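You operate a simulated robot arm through the tools that you are given. There is no shell and no other tool. Be economical: measure what you need, move in short steps, check, and stop when the job is done.

You run a simulated robot arm. Do the job below in one go: nothing can be reset, and whatever is moved stays where it is left.

Task
Shut the yellow door, test-run the motor, then stop it and switch off.

The check looks at the end state, three seconds after you hand in, the way a careful person would. Anything else that was tipped, shoved, dropped, spilled or broken makes it a failure.

Robot
A 7-joint arm with a two-finger parallel gripper, fixed in place. Base frame: the origin is at the foot of the arm, x ahead of it, y to its left, z up. Units: m, rad, N and s.
With the tool pointing down near the work surface it reaches from about 0.1 to 0.68 m from the base axis. Its first joint turns from -2.897 to 2.897 rad. Payload 3.43 kg.
Tool frame: the origin (TCP) lies between the finger pads and is the grasp point; the fingertips stand 0.03 m ahead of it; z points along the fingers, y is the line along which they close. The gripper opens to 0.094 m. The fingers are 0.028 m wide and 0.01 m thick; the gripper's body (0.05 by 0.096 m) begins 0.055 m behind the TCP.
Orientation is that of the tool frame in the base frame, as a unit quaternion [x, y, z, w]. With the fingers straight down and closing along the base's y, the tool's x points along the base's -x, its y along +y and its z along -z.

Tools
- The arm moves only by the tool apply_moves. Its argument "moves" is a list that holds one entry, the list of rows, each a list of 7 numbers: the turn, a rotation vector about the base's x, y, z in units of 60 degrees (1.0 is 60 degrees), then the shift along the base's x, y, z in units of 400 mm (1.0 is 400 mm), then the finger opening in m, from 0 to 0.094. In form: [[[wx, wy, wz, x, y, z, claw], ...]]. A call has 1 to 12 rows; each row is the pose to reach, as a shift and turn from the pose commanded when the call began. A call with a number of a shift or a turn outside -1 to 1 is refused whole. Each row takes 0.2 s and may step no farther than 0.05 m and 0.15 rad from the row before; otherwise, or with a gripper value out of range, the whole call is refused. A pose out of reach is approached as far as the arm can. The call stops where the force on the tool passes 80 N (or 10 N more than at its start, if that is more) or the arm is blocked; 0.2 s more then pass. Each finger travels about 0.045 m/s and halts on what it meets, pressing with about 22 N; the grip force reading is that of the motor and also rises with nothing between the fingers. The clock runs only during rows and for 0.2 s after the last one: add rows that repeat a pose to give the fingers time. The reply holds the time, the measured pose of the TCP, the force on the tool along the base axes, the opening and the grip force, in the units named above and with some noise, with the torque about the TCP (base axes, N m) and any sound that the robot's microphone picked up, and new pictures: "views" is both (left out), scene, wrist or none.
- Cameras (640 x 400 px; columns grow to the right, rows downward): "scene" is fixed at [0.3989, -0.4995, 1.7263]; the picture's right is [0.60, -0.80, 0.00], its down [-0.66, -0.50, -0.57] and it looks along [0.45, 0.34, -0.82] (base axes); focal length 325 px, centre (320, 200). "wrist" rides on the gripper at [0.076, 0.014, -0.102] in the tool frame; the picture's right is [-0.18, 0.98, 0.00], its down [-0.75, -0.14, -0.64] and it looks along [-0.63, -0.12, 0.77] (tool axes); focal length 243 px, centre (320, 200). There is no depth. A picture from a camera that has moved, and an enlarged one, comes with that camera's place and axes in the base frame and with its lens.
- raise_lower(by): slides the trunk up (or, below 0, down) by that many m; the arm rides with it, the base frame stays. It gives what a move gives, with no picture.
- close_up(camera, box): a new picture of the part [left, top, right, bottom] of that camera's present view, enlarged. It takes no simulated time.
- finish_job(): hands the job in; it is judged then, once.

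Work in short steps. Places have to be worked out from the pictures, the camera data and where the tool is seen: move nearer, look again, correct. Check each grasp and each placing, and mend what went wrong. You have 120 turns and 200 pictures in all, those below and enlarged ones among them. Open the gripper and draw the arm clear of the work before you hand the job in, unless the task says otherwise; then end with one line.

The tools are called as name(argument=value, ...) on one line, values as JSON. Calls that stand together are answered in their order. apply_moves: Moves the arm, as the interface text tells. Its arguments: {"type":"object","properties":{"moves":{"type":"array"},"views":{"type":"string","enum":["both","scene","wrist","none"]}},"required":["moves"]} The other tools are called the same way: raise_lower (by) slides the trunk up or down; close_up (camera, box) takes an enlarged picture of a part of a camera's view; finish_job () hands the job in.

At the start:

```text
time_s: 0.0
eef_pos: [0.6523, -0.0637, 1.2566]
orientation: [0.003, 1.0, 0.0, 0.001]
contact_force: [0.5, -0.6, -0.3]
moment: [-0.01, -0.03, -0.01]
finger_gap: 0.0942
grasp_force: 0.0
trunk travel left (down, up): [-0.475, 0.135]
```

scene: 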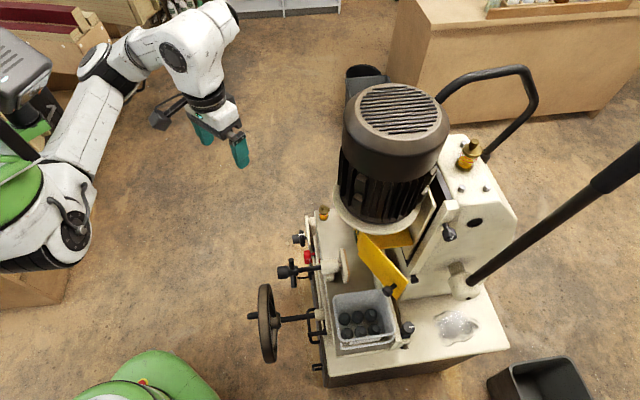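
wrist: 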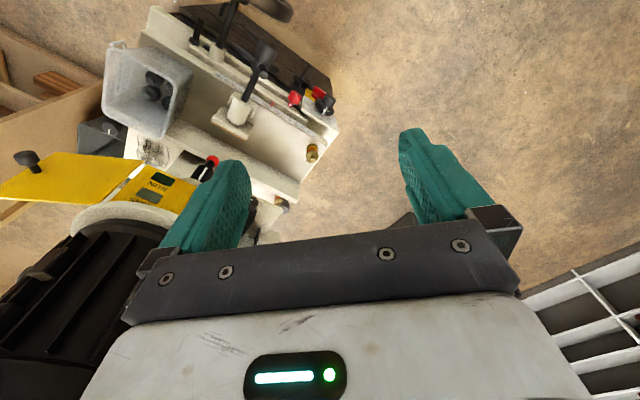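

I see a machine with a motor, a yellow door, and a control face with coloured knobs. First I'll enlarge both views to identify the controls.

close_up(camera="scene", box=[240, 190, 440, 390])

close_up(camera="scene", box=[320, 60, 540, 240])

close_up(camera="wrist", box=[0, 0, 350, 270])

```text
2.00 times, centred on (340, 290) of scene
camera zoom: at [0.3989, -0.4995, 1.7263], right [0.6, -0.8, 0.0], down [-0.66, -0.5, -0.57], along [0.45, 0.34, -0.82], focal length 649 px, centre (280, 20)
```

zoom: 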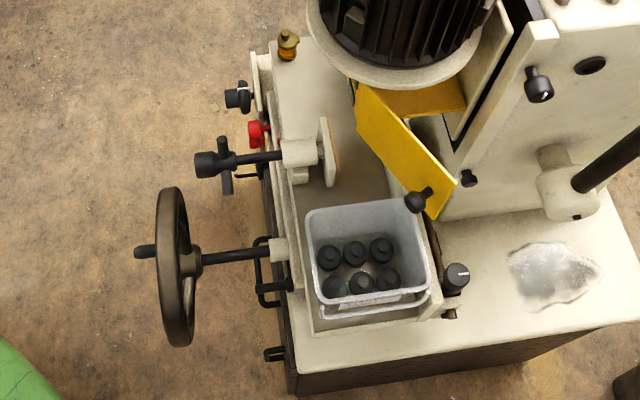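

```text
2.22 times, centred on (430, 150) of scene
camera zoom: at [0.3989, -0.4995, 1.7263], right [0.6, -0.8, 0.0], down [-0.66, -0.5, -0.57], along [0.45, 0.34, -0.82], focal length 722 px, centre (76, 311)
```

zoom: 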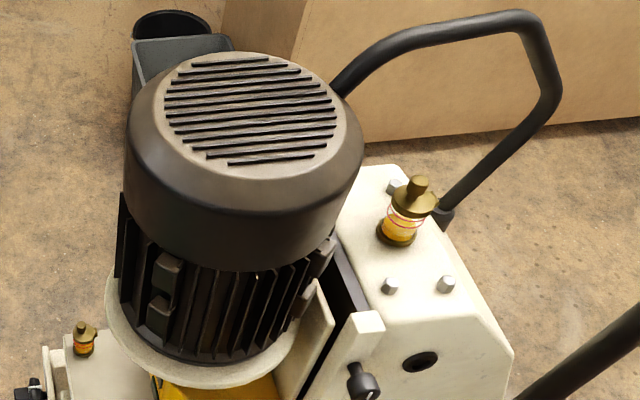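

```text
1.48 times, centred on (175, 135) of wrist
camera zoom: at [0.5757, -0.0482, 1.3578], right [0.19, 0.98, 0.0], down [0.75, -0.15, 0.64], along [0.63, -0.12, -0.77], focal length 359 px, centre (535, 296)
```

zoom: 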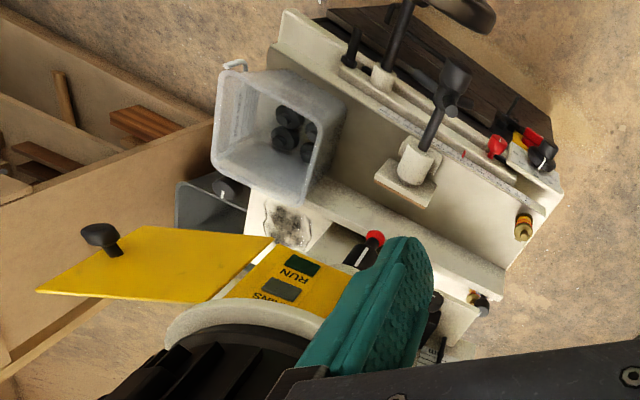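

The control knob triangulates to about (0.82,-0.07,0.60), and the machine's front faces roughly (-0.7,+0.7). I'll yaw -45° and move back and left to look at the front from the wrist camera.

apply_moves(moves=[[[0, 0, -0.107, -0.053, 0.076, -0.053, 0.094], [0, 0, -0.214, -0.107, 0.151, -0.107, 0.094], [0, 0, -0.321, -0.16, 0.227, -0.16, 0.094], [0, 0, -0.428, -0.214, 0.303, -0.214, 0.094], [0, 0, -0.535, -0.268, 0.379, -0.268, 0.094], [0, 0, -0.642, -0.321, 0.454, -0.321, 0.094], [0, 0, -0.75, -0.375, 0.53, -0.375, 0.094]]], views="both")

```text
time_s: 1.6
eef_pos: [0.5019, 0.1474, 1.1076]
orientation: [0.386, 0.922, 0.0, 0.0]
contact_force: [-1.0, 0.8, -0.8]
moment: [0.0, 0.03, 0.0]
finger_gap: 0.094
grasp_force: 0.0
trunk travel left (down, up): [-0.475, 0.135]
camera wrist: at [0.4577, 0.2127, 1.2089], right [0.83, 0.56, 0.0], down [0.43, -0.64, 0.64], along [0.36, -0.53, -0.77], focal length 243 px, centre (320, 200)
```

scene: 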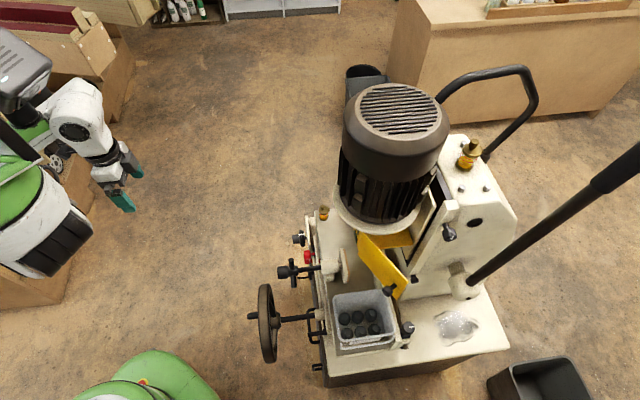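
wrist: 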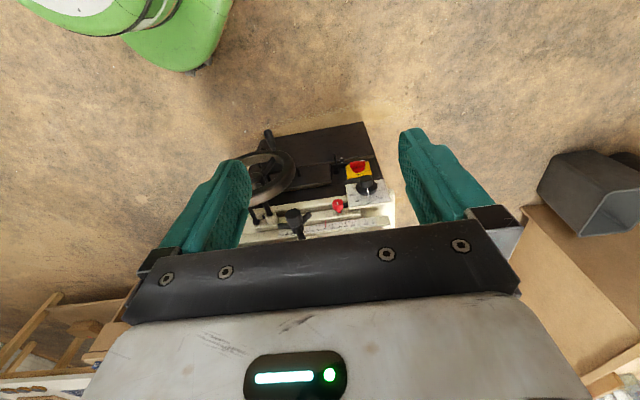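

The front controls are visible (upside down): a red mushroom on yellow, a black rotary knob and a small red ball. I'll zoom in on them.

close_up(camera="wrist", box=[230, 110, 410, 250])

apply_moves(moves=[[[-0.094, -0.094, 0, 0, 0, 0, 0.094], [-0.188, -0.188, 0, 0, 0, 0, 0.094], [-0.282, -0.282, 0, 0, 0, 0, 0.094], [-0.376, -0.376, 0, 0, 0, 0, 0.094], [-0.471, -0.471, 0, 0, 0, 0, 0.094]]], views="wrist")

```text
2.86 times, centred on (320, 180) of wrist
camera zoom: at [0.4577, 0.2127, 1.2089], right [0.83, 0.56, 0.0], down [0.43, -0.64, 0.64], along [0.36, -0.53, -0.77], focal length 693 px, centre (320, 257)
```

zoom: 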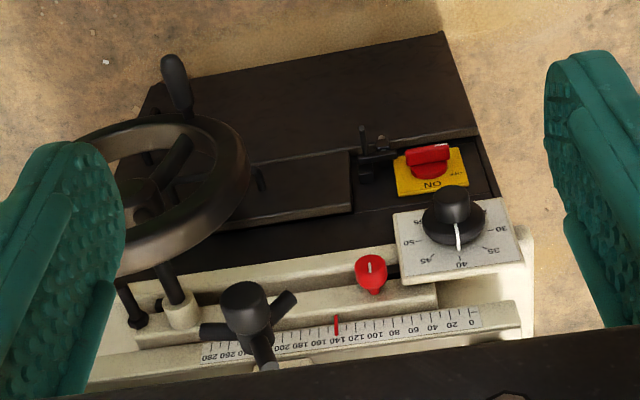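

```text
time_s: 2.2
eef_pos: [0.5255, 0.1161, 1.0998]
orientation: [0.459, 0.88, -0.058, 0.11]
contact_force: [0.6, 0.3, -1.0]
moment: [-0.01, 0.03, 0.01]
finger_gap: 0.0941
grasp_force: 0.1
trunk travel left (down, up): [-0.475, 0.135]
stopped in row 3: the arm was blocked; the commanded pose is now the measured one
camera wrist: at [0.4814, 0.2068, 1.1798], right [0.91, 0.42, 0.04], down [0.21, -0.55, 0.81], along [0.36, -0.72, -0.59], focal length 243 px, centre (320, 200)
```

wrist: 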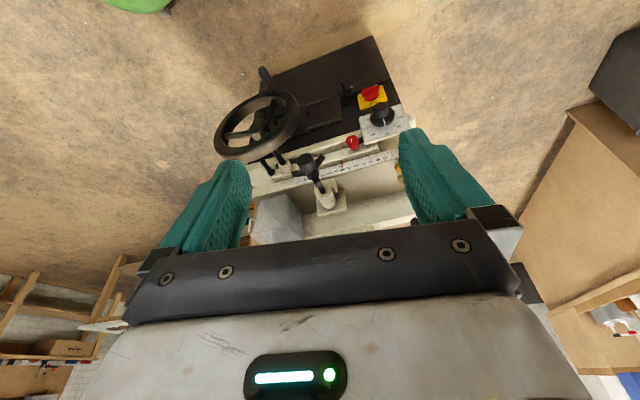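

The yellow plate carries a red ON/OFF rotary isolator; the black dial is scaled 30–50. The lamp panel and door appear to be near (0.79,-0.41,1.0), with the door knob near (0.67,-0.48,1.05). The blocked pitch looks like a joint limit, so I'll move to the right where the arm plane fits better and look at the lamp panel.

apply_moves(moves=[[[0, 0, 0, -0.03, -0.1, 0.02, 0.094], [0, 0, 0, -0.06, -0.2, 0.04, 0.094], [0, 0, 0, -0.09, -0.3, 0.06, 0.094], [0, 0, 0, -0.12, -0.4, 0.08, 0.094]]], views="wrist")

```text
time_s: 3.2
eef_pos: [0.557, -0.014, 1.1518]
orientation: [0.461, 0.879, -0.056, 0.107]
contact_force: [-1.2, -0.4, 0.0]
moment: [-0.04, 0.01, -0.01]
finger_gap: 0.0939
grasp_force: 0.1
out of reach, approached as far as the arm can: row 1, 2, 3, 4
trunk travel left (down, up): [-0.475, 0.135]
camera wrist: at [0.5121, 0.0762, 1.2327], right [0.91, 0.41, 0.04], down [0.21, -0.56, 0.8], along [0.36, -0.72, -0.59], focal length 243 px, centre (320, 200)
```

wrist: 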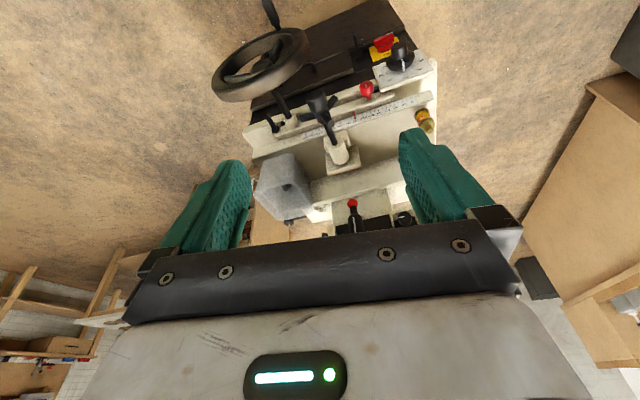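

The arm seems limited at this height when it's tilted. I'll lower the trunk by 0.2 and then test pitching again.

raise_lower(by=-0.2)

apply_moves(moves=[[[-0.09, -0.09, 0, 0, 0, 0.05, 0.094], [-0.18, -0.18, 0, 0, 0, 0.1, 0.094], [-0.27, -0.27, 0, 0, 0, 0.15, 0.094], [-0.36, -0.36, 0, 0, 0, 0.2, 0.094]]], views="wrist")

```text
time_s: 5.4
eef_pos: [0.5578, -0.0144, 0.9514]
orientation: [0.462, 0.879, -0.056, 0.106]
contact_force: [0.6, -0.4, -0.5]
moment: [0.03, 0.01, -0.01]
finger_gap: 0.094
grasp_force: 0.1
trunk travel left (down, up): [-0.275, 0.335]
```

```text
time_s: 6.4
eef_pos: [0.5734, -0.0298, 1.0446]
orientation: [0.456, 0.818, -0.141, 0.322]
contact_force: [0.2, 0.7, 0.0]
moment: [-0.01, -0.02, 0.01]
finger_gap: 0.0945
grasp_force: 0.1
out of reach, approached as far as the arm can: row 1, 2, 3, 4
trunk travel left (down, up): [-0.275, 0.335]
camera wrist: at [0.5158, 0.0824, 1.0715], right [0.89, 0.42, 0.18], down [-0.09, -0.23, 0.97], along [0.45, -0.88, -0.17], focal length 243 px, centre (320, 200)
```

wrist: 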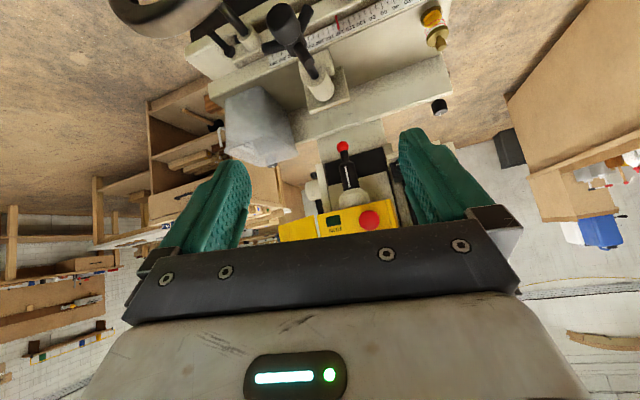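

Now the yellow panel is visible, including a red button. I'll zoom in.

close_up(camera="wrist", box=[260, 120, 460, 250])

apply_moves(moves=[[[0, 0, 0, 0, 0, 0.1, 0.094], [0, 0, 0, 0, 0, 0.2, 0.094], [0, 0, 0, 0, 0, 0.3, 0.094], [0, 0, 0, 0, 0, 0.4, 0.094]]], views="wrist")

```text
3.08 times, centred on (360, 185) of wrist
camera zoom: at [0.5158, 0.0824, 1.0715], right [0.89, 0.42, 0.18], down [-0.09, -0.23, 0.97], along [0.45, -0.88, -0.17], focal length 746 px, centre (197, 246)
```

zoom: 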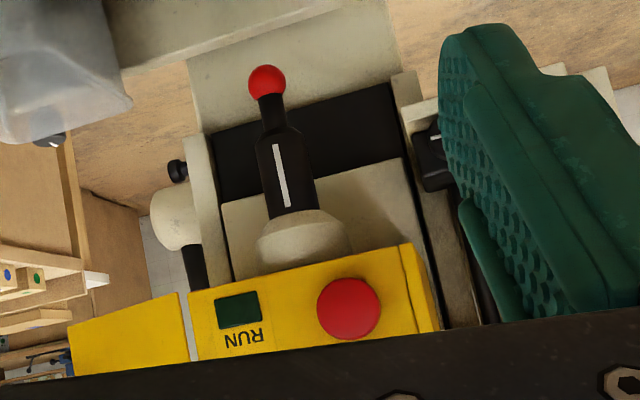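

```text
time_s: 7.6
eef_pos: [0.5888, -0.0147, 1.1875]
orientation: [0.411, 0.826, -0.187, 0.338]
contact_force: [-0.7, 0.0, 0.6]
moment: [0.04, 0.02, 0.02]
finger_gap: 0.0942
grasp_force: 0.0
trunk travel left (down, up): [-0.275, 0.335]
stopped in row 4: the arm was blocked; the commanded pose is now the measured one
camera wrist: at [0.5268, 0.0984, 1.2038], right [0.87, 0.48, 0.1], down [-0.05, -0.12, 0.99], along [0.49, -0.87, -0.08], focal length 243 px, centre (320, 200)
```

wrist: 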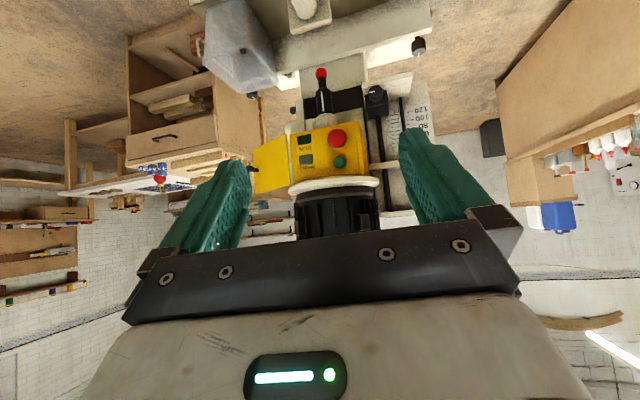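

close_up(camera="wrist", box=[220, 80, 420, 210])

```text
3.08 times, centred on (320, 145) of wrist
camera zoom: at [0.5268, 0.0984, 1.2038], right [0.87, 0.48, 0.1], down [-0.05, -0.12, 0.99], along [0.49, -0.87, -0.08], focal length 746 px, centre (320, 369)
```

zoom: 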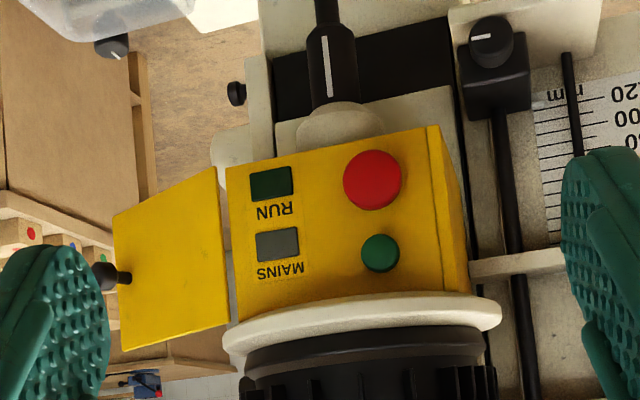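

The panel has MAINS and RUN lamps, a green start button (~(.797,-.288,1.096)) and a red stop button (~z 1.049). The door is hinged at (.72,-.36) and its free edge is at (.68,-.50), so it's about 60° open and closes over the box's right side. I'll close the fingers and bring the tool near-horizontal, heading +x, in front of the door.

apply_moves(moves=[[[-0.018, -0.044, 0.099, -0.025, -0.107, -0.032, 0.05], [-0.037, -0.087, 0.197, -0.05, -0.214, -0.064, 0.02], [-0.055, -0.131, 0.296, -0.075, -0.321, -0.097, 0], [-0.073, -0.175, 0.394, -0.1, -0.428, -0.129, 0], [-0.092, -0.218, 0.493, -0.125, -0.535, -0.161, 0], [-0.11, -0.262, 0.591, -0.15, -0.642, -0.193, 0], [-0.128, -0.306, 0.69, -0.175, -0.749, -0.226, 0], [-0.147, -0.349, 0.788, -0.2, -0.856, -0.258, 0], [-0.165, -0.393, 0.887, -0.225, -0.963, -0.29, 0]]], views="both")

```text
time_s: 8.3
eef_pos: [0.5748, -0.0962, 1.145]
orientation: [0.269, 0.858, -0.232, 0.37]
contact_force: [-0.8, 0.3, -0.6]
moment: [-0.01, -0.03, -0.03]
finger_gap: 0.0341
grasp_force: 0.1
trunk travel left (down, up): [-0.275, 0.335]
stopped in row 3: the arm was blocked; the commanded pose is now the measured one
camera wrist: at [0.4873, -0.0017, 1.146], right [0.73, 0.68, -0.06], down [0.02, 0.06, 1.0], along [0.68, -0.73, 0.03], focal length 243 px, centre (320, 200)
```

scene: 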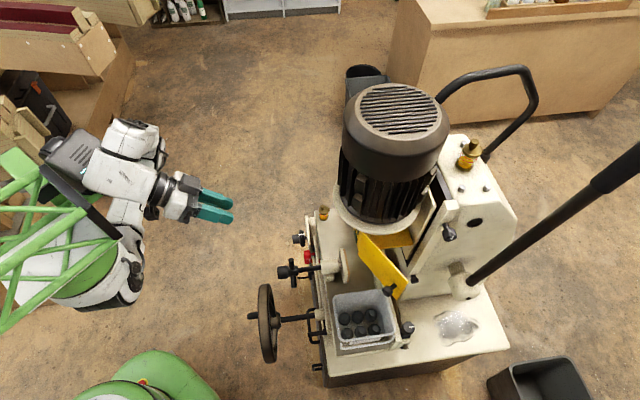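
wrist: 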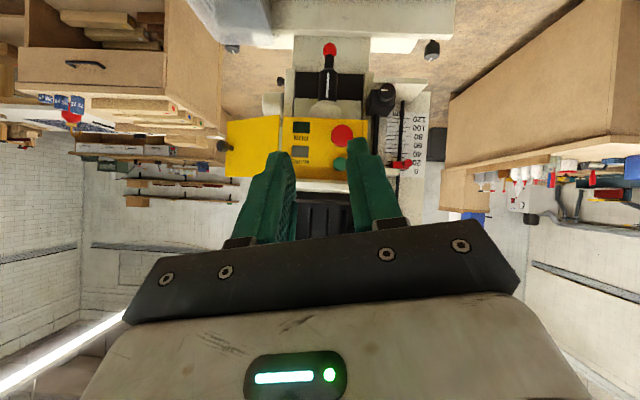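

Blocked again: a horizontal tool at this short radius folds the arm too much. I'll translate toward -y first, which raises the radius, and then rotate.

apply_moves(moves=[[[0, 0, 0, 0, -0.1, -0.03, 0], [0, 0, 0, 0, -0.2, -0.06, 0], [0, 0, 0, 0, -0.3, -0.09, 0], [0, 0, 0, 0, -0.4, -0.12, 0], [0, 0, 0, 0, -0.5, -0.15, 0], [0, 0, 0, 0, -0.6, -0.18, 0]]], views="scene")

```text
time_s: 9.7
eef_pos: [0.5738, -0.3384, 1.0709]
orientation: [0.271, 0.857, -0.23, 0.373]
contact_force: [-0.1, 0.4, -0.2]
moment: [-0.01, 0.0, -0.02]
finger_gap: 0.0001
grasp_force: 22.2
trunk travel left (down, up): [-0.275, 0.335]
```

scene: 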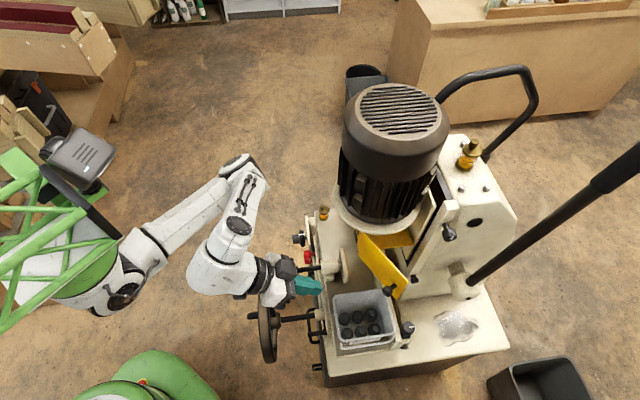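

Works. Now I'll rotate to heading +x about 20° down while shifting to y≈-0.43, which lines the tip up between the hinge and the door knob.

apply_moves(moves=[[[0.011, -0.061, 0.116, 0, -0.04, 0, 0], [0.022, -0.122, 0.232, 0, -0.08, 0, 0], [0.032, -0.183, 0.348, 0, -0.12, 0, 0], [0.043, -0.244, 0.464, 0, -0.16, 0, 0], [0.054, -0.305, 0.58, 0, -0.2, 0, 0], [0.065, -0.366, 0.696, 0, -0.23, 0, 0]]], views="both")

```text
time_s: 11.1
eef_pos: [0.5809, -0.4325, 1.06]
orientation: [-0.001, 0.825, 0.001, 0.566]
contact_force: [0.1, 1.0, 0.0]
moment: [0.01, 0.02, -0.05]
finger_gap: 0.0
grasp_force: 21.5
out of reach, approached as far as the arm can: row 6
trunk travel left (down, up): [-0.275, 0.335]
camera wrist: at [0.4584, -0.417, 1.025], right [0.06, 0.98, 0.17], down [-0.33, -0.14, 0.93], along [0.94, -0.12, 0.31], focal length 243 px, centre (320, 200)
```

scene: 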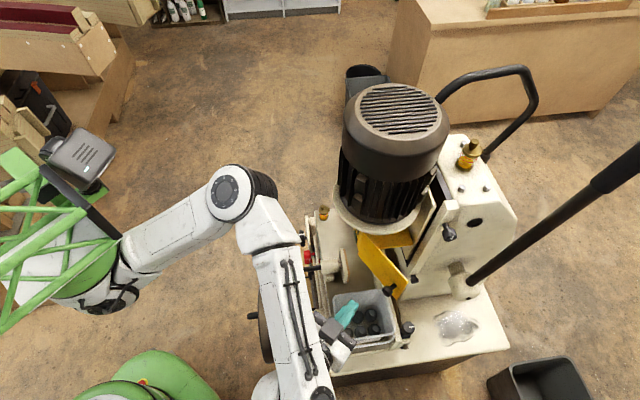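
wrist: 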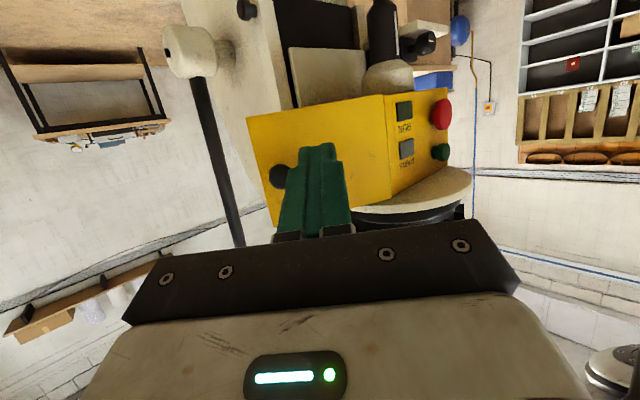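

The fingertip is aligned with the door between its knob and hinge. I'll advance in +x to touch it and start swinging it.

apply_moves(moves=[[[0, 0, 0, 0.08, 0, 0, 0], [0, 0, 0, 0.16, 0, 0, 0], [0, 0, 0, 0.22, 0, 0, 0], [0, 0, 0, 0.26, 0, 0.005, 0], [0, 0, 0, 0.3, 0.005, 0.01, 0], [0, 0, 0, 0.34, 0.01, 0.01, 0]]], views="wrist")

```text
time_s: 12.5
eef_pos: [0.7157, -0.4294, 1.0699]
orientation: [-0.001, 0.819, 0.001, 0.573]
contact_force: [-0.1, -0.7, 0.3]
moment: [0.0, 0.01, 0.02]
finger_gap: 0.0002
grasp_force: 22.0
trunk travel left (down, up): [-0.275, 0.335]
camera wrist: at [0.5941, -0.4142, 1.0327], right [0.06, 0.98, 0.17], down [-0.35, -0.14, 0.93], along [0.94, -0.12, 0.33], focal length 243 px, centre (320, 200)
```

wrist: 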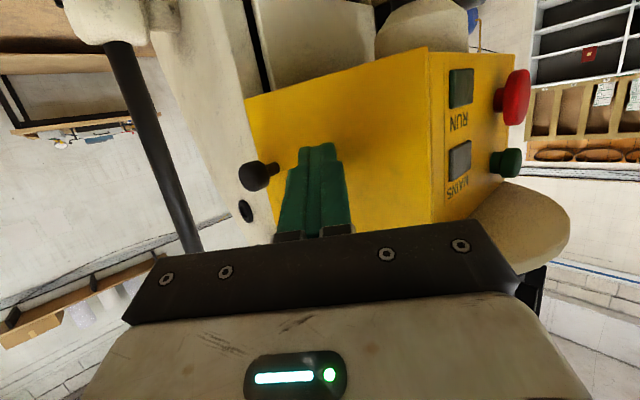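

The door is swinging with almost no force. I'll keep pushing until it resists.

apply_moves(moves=[[[0, 0, 0, 0.03, 0, 0, 0], [0, 0, 0, 0.06, 0, 0, 0], [0, 0, 0, 0.09, 0, 0, 0], [0, 0, 0, 0.11, 0, 0, 0], [0, 0, 0, 0.13, 0, 0, 0]]], views="both")

```text
time_s: 13.5
eef_pos: [0.7472, -0.4364, 1.0706]
orientation: [0.014, 0.822, -0.009, 0.57]
contact_force: [-41.7, -9.9, 8.1]
moment: [0.05, -0.3, 0.01]
finger_gap: 0.0003
grasp_force: 22.5
trunk travel left (down, up): [-0.275, 0.335]
stopped in row 5: the force on the tool passed its limit at 102 N (the readings are from after the stop); the commanded pose is now the measured one
camera wrist: at [0.6252, -0.4165, 1.0347], right [0.1, 0.98, 0.17], down [-0.34, -0.13, 0.93], along [0.94, -0.15, 0.32], focal length 243 px, centre (320, 200)
```

scene: 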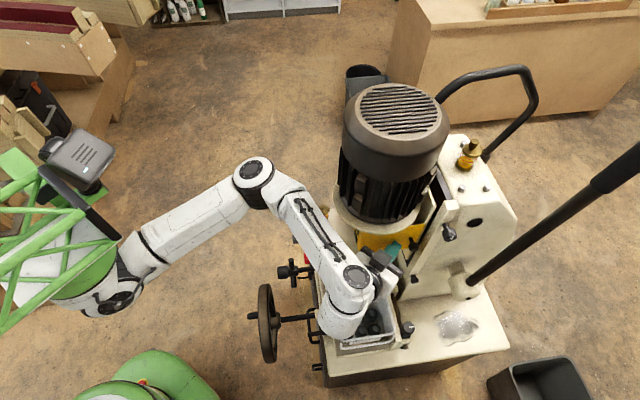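
wrist: 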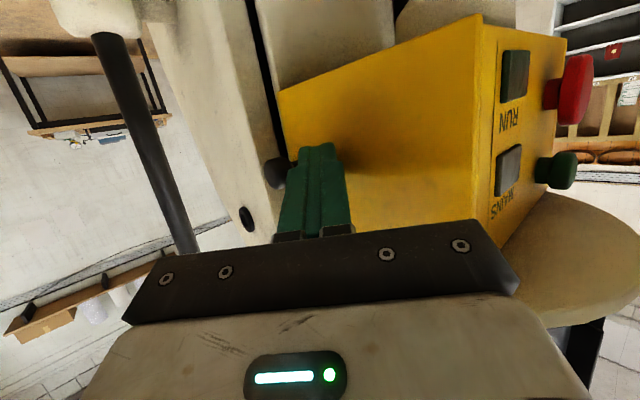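

The door has hit its stop. I'll back off and check it stays shut.

apply_moves(moves=[[[0, 0, 0, -0.06, 0, 0, 0], [0, 0, 0, -0.16, 0, 0, 0], [0, 0, 0, -0.26, 0.02, 0, 0], [0, 0, 0, -0.36, 0.06, 0, 0], [0, 0, 0, -0.42, 0.12, 0, 0]]], views="both")

```text
time_s: 14.7
eef_pos: [0.5951, -0.3893, 1.0556]
orientation: [0.007, 0.828, -0.002, 0.561]
contact_force: [0.5, 0.8, -1.1]
moment: [0.0, 0.0, -0.03]
finger_gap: 0.0001
grasp_force: 21.5
out of reach, approached as far as the arm can: row 5
trunk travel left (down, up): [-0.275, 0.335]
camera wrist: at [0.4728, -0.3708, 1.0206], right [0.08, 0.98, 0.17], down [-0.32, -0.14, 0.94], along [0.94, -0.14, 0.3], focal length 243 px, centre (320, 200)
```

scene: 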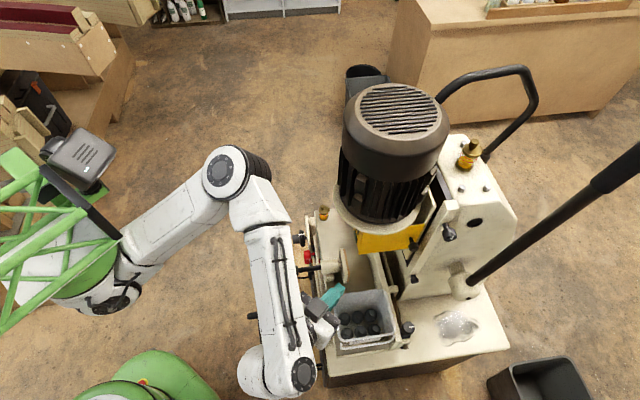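
wrist: 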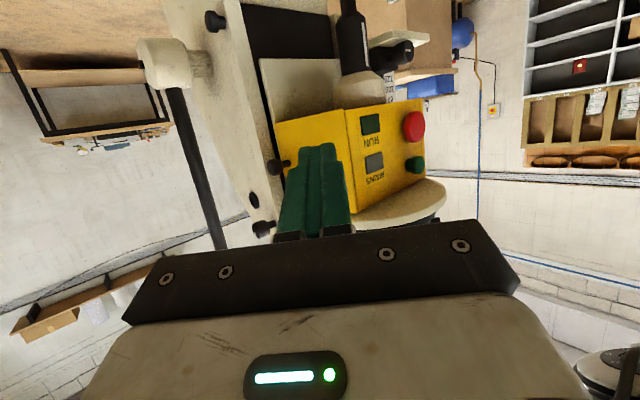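

The door looks flush. I'll verify with an enlargement.

close_up(camera="scene", box=[340, 200, 460, 280])

close_up(camera="wrist", box=[240, 70, 460, 230])

```text
5.00 times, centred on (400, 240) of scene
camera zoom: at [0.3989, -0.4995, 1.7263], right [0.6, -0.8, 0.0], down [-0.66, -0.5, -0.57], along [0.45, 0.34, -0.82], focal length 1624 px, centre (-80, 0)
```

zoom: 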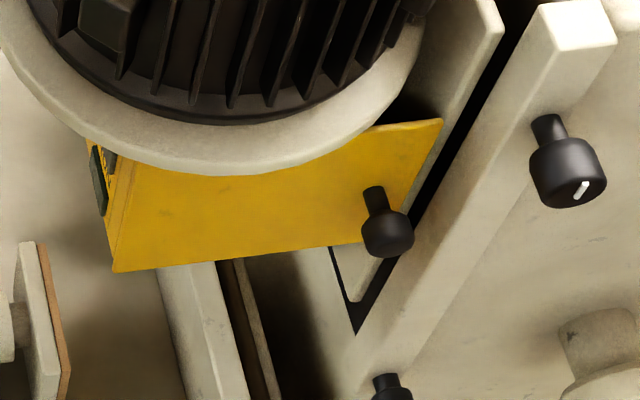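

```text
2.50 times, centred on (350, 150) of wrist
camera zoom: at [0.4728, -0.3708, 1.0206], right [0.08, 0.98, 0.17], down [-0.32, -0.14, 0.94], along [0.94, -0.14, 0.3], focal length 606 px, centre (245, 325)
```

zoom: 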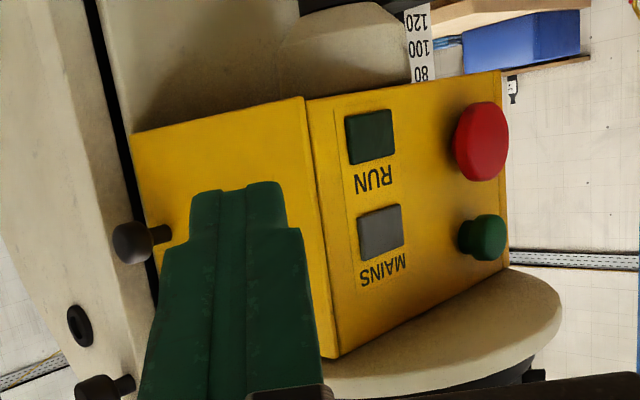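

The door is shut. Next is the isolator at about (.85,-.10,.42), so I'll swing the arm back left and pitch to 45° down, then lower the trunk for a closer look.

apply_moves(moves=[[[0.01, 0.048, -0.05, -0.011, 0.106, -0.016, 0], [0.021, 0.095, -0.099, -0.022, 0.212, -0.031, 0], [0.031, 0.143, -0.149, -0.033, 0.318, -0.047, 0], [0.041, 0.19, -0.199, -0.044, 0.424, -0.063, 0], [0.052, 0.238, -0.248, -0.055, 0.53, -0.078, 0], [0.062, 0.285, -0.298, -0.066, 0.636, -0.094, 0], [0.072, 0.333, -0.347, -0.077, 0.742, -0.109, 0], [0.083, 0.38, -0.397, -0.0875, 0.8475, -0.125, 0]]], views="none")

raise_lower(by=-0.15)

apply_moves(moves=[[[0, 0, 0, 0, 0, 0, 0]]], views="both")

```text
time_s: 16.3
eef_pos: [0.5341, -0.2588, 1.0661]
orientation: [0.338, 0.844, -0.16, 0.385]
contact_force: [0.1, 0.5, -0.1]
moment: [-0.01, -0.04, -0.02]
finger_gap: 0.0
grasp_force: 22.1
out of reach, approached as far as the arm can: row 4, 5, 6, 7
trunk travel left (down, up): [-0.275, 0.335]
stopped in row 7: the arm was blocked; the commanded pose is now the measured one
```

```text
time_s: 18.1
eef_pos: [0.5342, -0.2579, 0.9169]
orientation: [0.34, 0.843, -0.161, 0.384]
contact_force: [0.0, -0.8, 0.4]
moment: [0.0, 0.03, 0.0]
finger_gap: 0.0001
grasp_force: 22.4
trunk travel left (down, up): [-0.125, 0.485]
```

```text
time_s: 18.4
eef_pos: [0.5353, -0.258, 0.916]
orientation: [0.339, 0.843, -0.16, 0.385]
contact_force: [-0.2, 0.5, 0.3]
moment: [0.02, -0.02, 0.01]
finger_gap: 0.0
grasp_force: 21.5
trunk travel left (down, up): [-0.125, 0.485]
camera wrist: at [0.4521, -0.1576, 0.9245], right [0.77, 0.62, 0.13], down [-0.09, -0.1, 0.99], along [0.63, -0.77, -0.02], focal length 243 px, centre (320, 200)
```

scene: 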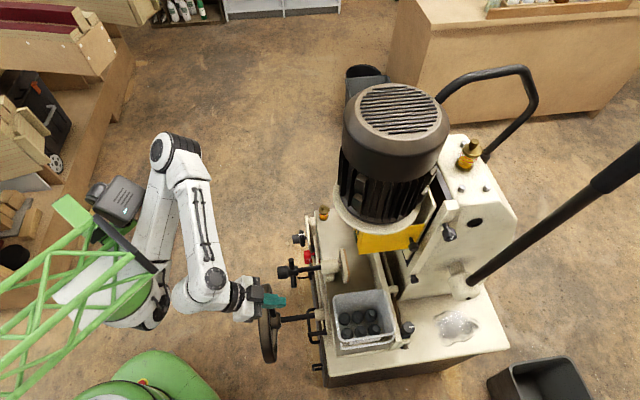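
wrist: 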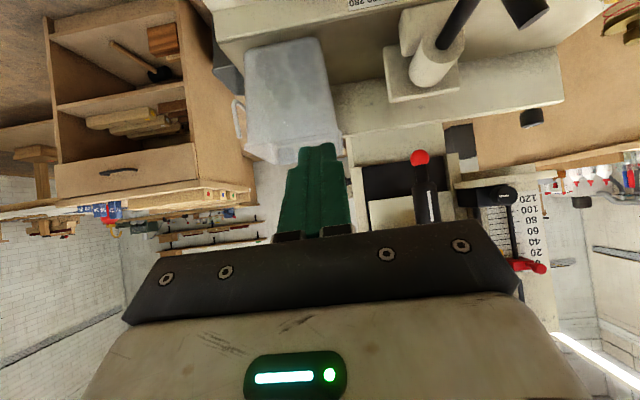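

The tool drifted in heading near the limits. I'll return it to pointing nearly down while moving left, clear of the handwheel.

apply_moves(moves=[[[0.072, 0.073, 0, 0.02, 0.101, 0, 0], [0.143, 0.146, 0, 0.041, 0.202, 0, 0], [0.215, 0.219, 0, 0.061, 0.304, 0, 0], [0.287, 0.291, 0, 0.081, 0.405, 0, 0], [0.359, 0.364, 0, 0.102, 0.506, 0, 0], [0.43, 0.437, 0, 0.122, 0.607, 0, 0], [0.43, 0.437, 0, 0.142, 0.709, 0, 0], [0.43, 0.437, 0, 0.163, 0.81, 0, 0]]], views="wrist")

```text
time_s: 19.9
eef_pos: [0.5779, -0.0536, 0.9151]
orientation: [0.432, 0.895, -0.054, 0.099]
contact_force: [0.0, -0.8, 0.5]
moment: [0.0, 0.03, -0.02]
finger_gap: 0.0
grasp_force: 22.0
trunk travel left (down, up): [-0.125, 0.485]
stopped in row 7: the arm was blocked; the commanded pose is now the measured one
camera wrist: at [0.5299, 0.0336, 0.9974], right [0.88, 0.47, 0.03], down [0.26, -0.55, 0.8], along [0.39, -0.69, -0.61], focal length 243 px, centre (320, 200)
```

wrist: 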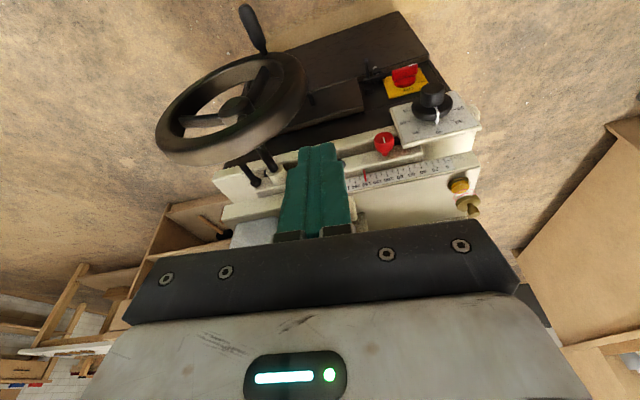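

close_up(camera="scene", box=[0, 60, 360, 360])

close_up(camera="wrist", box=[350, 40, 500, 150])

```text
1.33 times, centred on (180, 210) of scene
camera zoom: at [0.3989, -0.4995, 1.7263], right [0.6, -0.8, 0.0], down [-0.66, -0.5, -0.57], along [0.45, 0.34, -0.82], focal length 433 px, centre (507, 187)
```

zoom: 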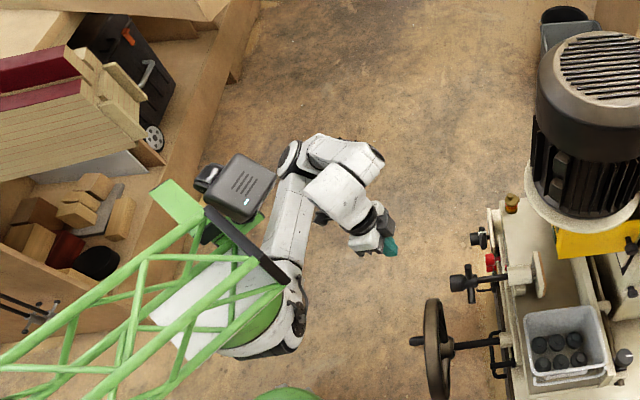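

```text
3.64 times, centred on (425, 95) of wrist
camera zoom: at [0.5299, 0.0336, 0.9974], right [0.88, 0.47, 0.03], down [0.26, -0.55, 0.8], along [0.39, -0.69, -0.61], focal length 882 px, centre (-62, 582)
```

zoom: 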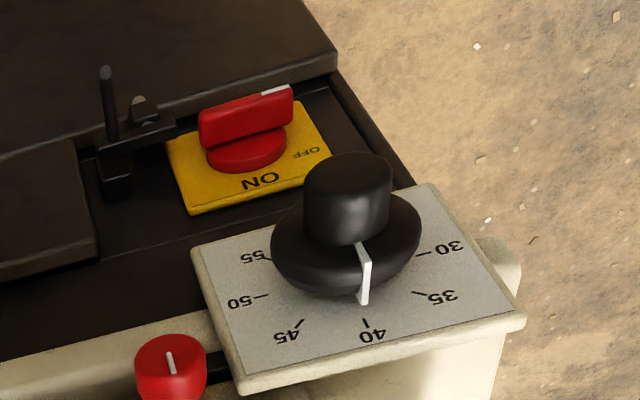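

The arm is folded in too tightly here, so I'll extend outward and down toward the isolator, whose handle sits horizontally at OFF (ON is up).

apply_moves(moves=[[[0, 0, 0, 0.05, 0.04, -0.08, 0], [0, 0, 0, 0.1, 0.08, -0.16, 0], [0, 0, 0, 0.15, 0.12, -0.24, 0], [0, 0, 0, 0.2, 0.16, -0.32, 0], [0, 0, 0, 0.25, 0.2, -0.4, 0], [0, 0, 0, 0.25, 0.25, -0.5, 0]]], views="both")

```text
time_s: 21.3
eef_pos: [0.6799, 0.0454, 0.7148]
orientation: [0.434, 0.894, -0.053, 0.098]
contact_force: [-1.2, -1.0, -0.6]
moment: [0.0, 0.01, 0.01]
finger_gap: 0.0001
grasp_force: 21.6
trunk travel left (down, up): [-0.125, 0.485]
camera wrist: at [0.631, 0.1329, 0.7977], right [0.88, 0.47, 0.03], down [0.26, -0.55, 0.79], along [0.39, -0.69, -0.61], focal length 243 px, centre (320, 200)
```

scene: 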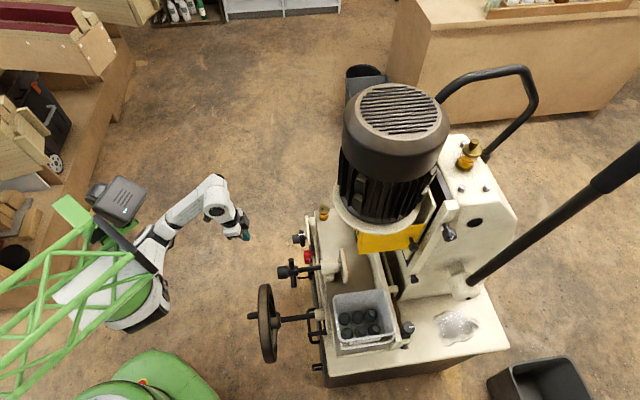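
wrist: 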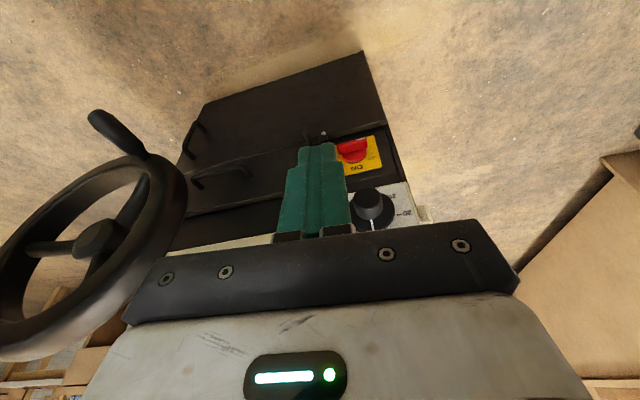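

Good view angle now. I'll zoom in to measure the isolator.

close_up(camera="wrist", box=[310, 110, 430, 240])

```text
3.08 times, centred on (370, 175) of wrist
camera zoom: at [0.631, 0.1329, 0.7977], right [0.88, 0.47, 0.03], down [0.26, -0.55, 0.79], along [0.39, -0.69, -0.61], focal length 746 px, centre (166, 277)
```

zoom: 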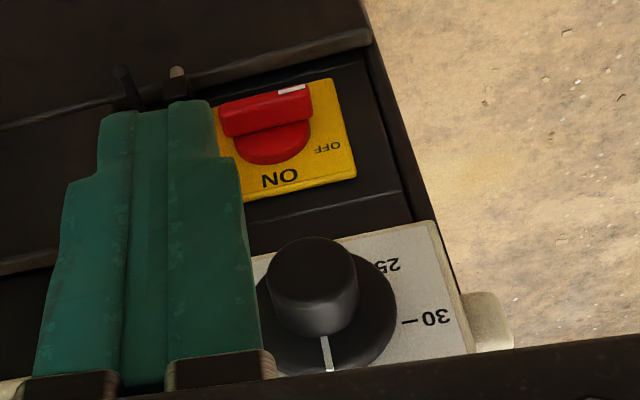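

The handle bar is centred at (.832,-.093,.450), about 54 mm long and horizontal, with its white mark toward OFF. Plan: push its viewer-right end down with closed fingertips, a clockwise quarter turn to ON. First I'll lower the trunk and pitch the tool up.

raise_lower(by=-0.12)

apply_moves(moves=[[[-0.091, -0.065, 0, 0.01, -0.01, -0.02, 0], [-0.182, -0.13, 0, 0.02, -0.02, -0.04, 0], [-0.273, -0.195, 0, 0.03, -0.04, -0.06, 0], [-0.364, -0.26, 0, 0.04, -0.06, -0.08, 0], [-0.455, -0.326, 0, 0.05, -0.08, -0.1, 0], [-0.546, -0.391, 0, 0.06, -0.1, -0.12, 0], [-0.637, -0.456, 0, 0.07, -0.12, -0.14, 0]]], views="both")

```text
time_s: 22.8
eef_pos: [0.6807, 0.046, 0.5958]
orientation: [0.432, 0.895, -0.054, 0.099]
contact_force: [0.5, -0.4, -0.6]
moment: [0.0, 0.0, -0.02]
finger_gap: 0.0
grasp_force: 22.3
trunk travel left (down, up): [-0.005, 0.605]
```

```text
time_s: 24.4
eef_pos: [0.7059, -0.0012, 0.5407]
orientation: [0.376, 0.78, -0.238, 0.439]
contact_force: [0.5, 0.6, 1.1]
moment: [0.05, 0.01, -0.02]
finger_gap: 0.0
grasp_force: 21.9
trunk travel left (down, up): [-0.005, 0.605]
camera wrist: at [0.6399, 0.1089, 0.5241], right [0.84, 0.52, 0.12], down [-0.19, 0.08, 0.98], along [0.5, -0.85, 0.17], focal length 243 px, centre (320, 200)
```

scene: 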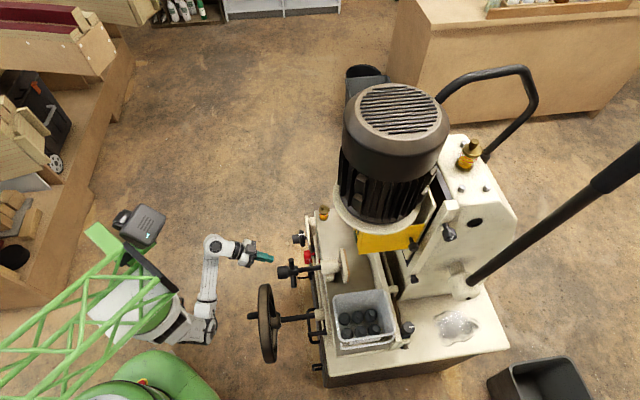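
wrist: 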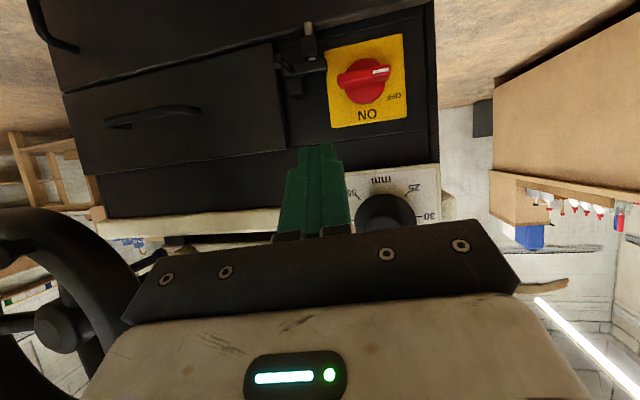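

Now I'm facing the isolator squarely. I'll bring the tip just above and in front of the handle's viewer-right end, check, and then insert.

apply_moves(moves=[[[0, 0, 0, 0.06, -0.05, -0.04, 0], [0, 0, 0, 0.12, -0.1, -0.08, 0], [0, 0, 0, 0.1725, -0.145, -0.1225, 0], [0, 0, 0, 0.21, -0.183, -0.1225, 0]]], views="wrist")

close_up(camera="wrist", box=[240, 60, 440, 220])

```text
time_s: 25.4
eef_pos: [0.7898, -0.0745, 0.4921]
orientation: [0.377, 0.78, -0.239, 0.438]
contact_force: [-0.5, -0.3, -0.3]
moment: [0.01, 0.01, -0.02]
finger_gap: 0.0
grasp_force: 22.2
trunk travel left (down, up): [-0.005, 0.605]
camera wrist: at [0.7256, 0.0358, 0.4764], right [0.84, 0.52, 0.12], down [-0.19, 0.08, 0.98], along [0.5, -0.85, 0.17], focal length 243 px, centre (320, 200)
```

wrist: 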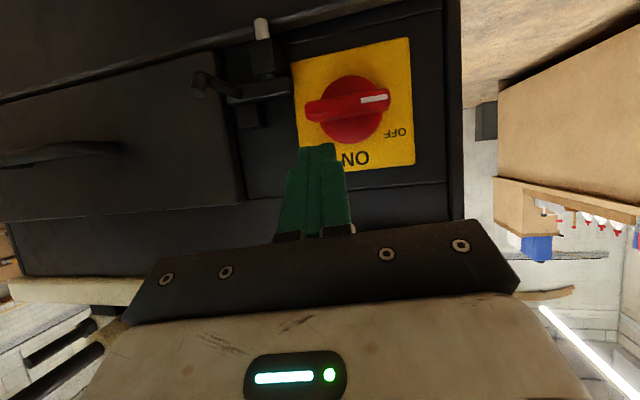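

```text
2.50 times, centred on (340, 140) of wrist
camera zoom: at [0.7256, 0.0358, 0.4764], right [0.84, 0.52, 0.12], down [-0.19, 0.08, 0.98], along [0.5, -0.85, 0.17], focal length 606 px, centre (270, 350)
```

zoom: 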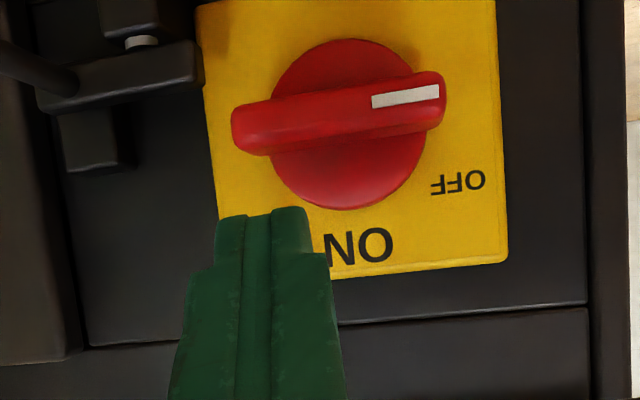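

The tip sits just above the handle's right end. I'll insert and push down halfway.

apply_moves(moves=[[[0, 0, 0, 0.025, -0.025, 0, 0], [0, 0, 0, 0.051, -0.05, 0, 0], [0, 0, 0, 0.049, -0.052, -0.022, 0], [0, 0, 0, 0.0475, -0.0535, -0.045, 0], [0, 0, 0, 0.044, -0.057, -0.06, 0], [0, 0, 0, 0.042, -0.059, -0.075, 0]]], views="wrist")

close_up(camera="wrist", box=[240, 60, 440, 220])

```text
time_s: 26.8
eef_pos: [0.8084, -0.0985, 0.4595]
orientation: [0.377, 0.781, -0.24, 0.437]
contact_force: [-3.1, 0.1, -0.6]
moment: [-0.03, -0.01, 0.05]
finger_gap: 0.0
grasp_force: 21.8
trunk travel left (down, up): [-0.005, 0.605]
camera wrist: at [0.7423, 0.0126, 0.4451], right [0.84, 0.52, 0.12], down [-0.18, 0.08, 0.98], along [0.5, -0.85, 0.16], focal length 243 px, centre (320, 200)
```

wrist: 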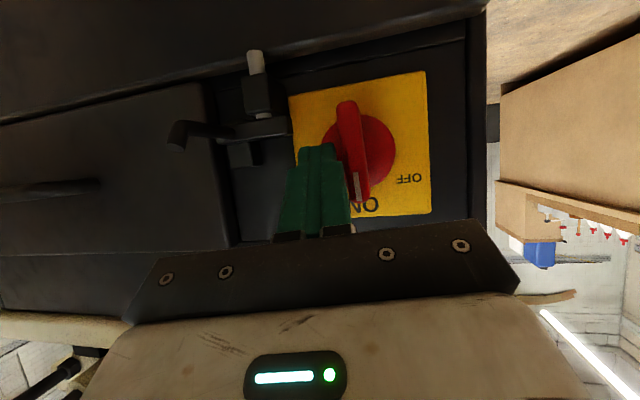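

```text
2.50 times, centred on (340, 140) of wrist
camera zoom: at [0.7423, 0.0126, 0.4451], right [0.84, 0.52, 0.12], down [-0.18, 0.08, 0.98], along [0.5, -0.85, 0.16], focal length 606 px, centre (270, 350)
```

zoom: 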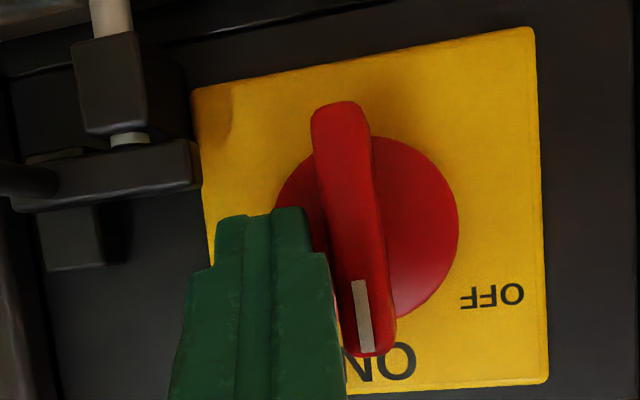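

The handle turned fully: the white mark is at ON. I'll back out along the panel normal and confirm.

apply_moves(moves=[[[0, 0, 0, -0.05, 0.04, 0, 0], [0, 0, 0, -0.12, 0.11, 0.02, 0], [0, 0, 0, -0.19, 0.18, 0.05, 0]]], views="wrist")

close_up(camera="wrist", box=[280, 20, 440, 150])

close_up(camera="scene", box=[340, 200, 460, 280])

```text
time_s: 27.6
eef_pos: [0.7308, -0.0242, 0.4804]
orientation: [0.378, 0.78, -0.239, 0.438]
contact_force: [0.2, 0.5, -0.4]
moment: [0.01, -0.02, 0.0]
finger_gap: 0.0
grasp_force: 22.0
trunk travel left (down, up): [-0.005, 0.605]
camera wrist: at [0.6655, 0.0864, 0.4658], right [0.85, 0.52, 0.12], down [-0.19, 0.08, 0.98], along [0.5, -0.85, 0.17], focal length 243 px, centre (320, 200)
```

wrist: 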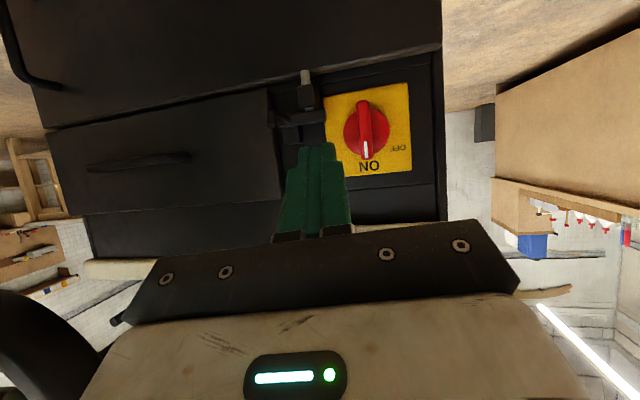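

```text
3.08 times, centred on (360, 85) of wrist
camera zoom: at [0.6655, 0.0864, 0.4658], right [0.85, 0.52, 0.12], down [-0.19, 0.08, 0.98], along [0.5, -0.85, 0.17], focal length 746 px, centre (197, 554)
```

zoom: 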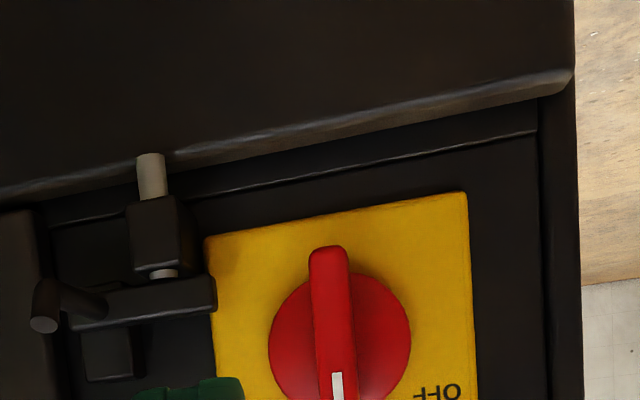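

```text
5.00 times, centred on (400, 240) of scene
camera zoom: at [0.3989, -0.4995, 1.7263], right [0.6, -0.8, 0.0], down [-0.66, -0.5, -0.57], along [0.45, 0.34, -0.82], focal length 1624 px, centre (-80, 0)
```

zoom: 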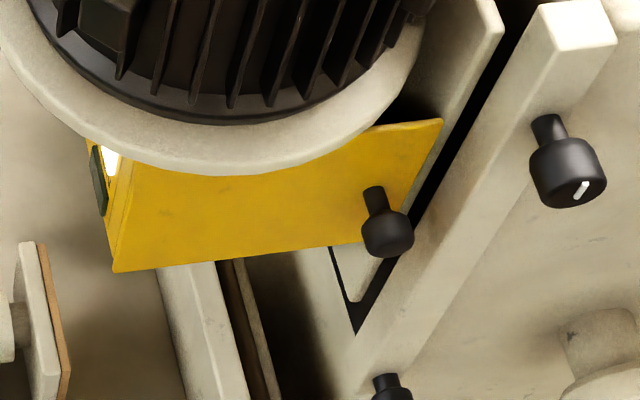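

MAINS is lit. I'll back off sideways from the levers and raise the trunk to reach the buttons with this same arm posture.

apply_moves(moves=[[[0, 0, 0, -0.03, 0.08, 0, 0], [0, 0, 0, -0.05, 0.16, 0, 0]]], views="none")

raise_lower(by=0.6)

apply_moves(moves=[[[0, 0, 0, 0, -0.08, 0, 0], [0, 0, 0, 0, -0.16, 0, 0], [0, 0, 0, 0, -0.24, 0, 0], [0, 0, 0, 0, -0.32, 0, 0]]], views="both")

```text
time_s: 28.2
eef_pos: [0.7113, 0.038, 0.4843]
orientation: [0.378, 0.78, -0.239, 0.438]
contact_force: [0.4, 0.6, 0.0]
moment: [0.01, 0.02, 0.0]
finger_gap: 0.0
grasp_force: 21.8
trunk travel left (down, up): [-0.005, 0.605]
```

```text
refused: 0.6 is not a number from -0.4 to 0.4
```

```text
time_s: 29.2
eef_pos: [0.712, -0.0927, 0.4818]
orientation: [0.377, 0.78, -0.239, 0.439]
contact_force: [-0.3, 0.3, -0.3]
moment: [-0.01, 0.0, 0.0]
finger_gap: 0.0001
grasp_force: 22.2
trunk travel left (down, up): [-0.005, 0.605]
camera wrist: at [0.646, 0.0196, 0.4654], right [0.84, 0.52, 0.12], down [-0.19, 0.08, 0.98], along [0.5, -0.85, 0.17], focal length 243 px, centre (320, 200)
```

scene: 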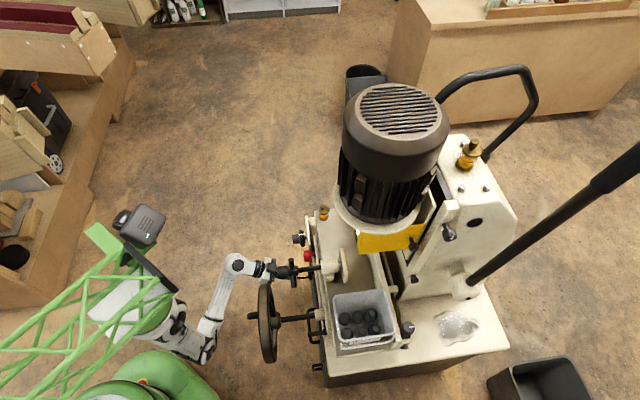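
wrist: 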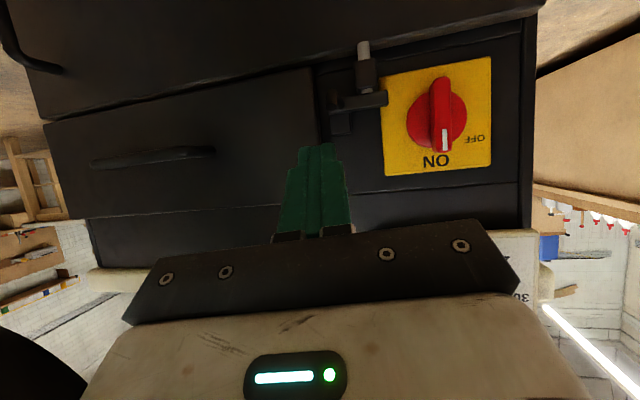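

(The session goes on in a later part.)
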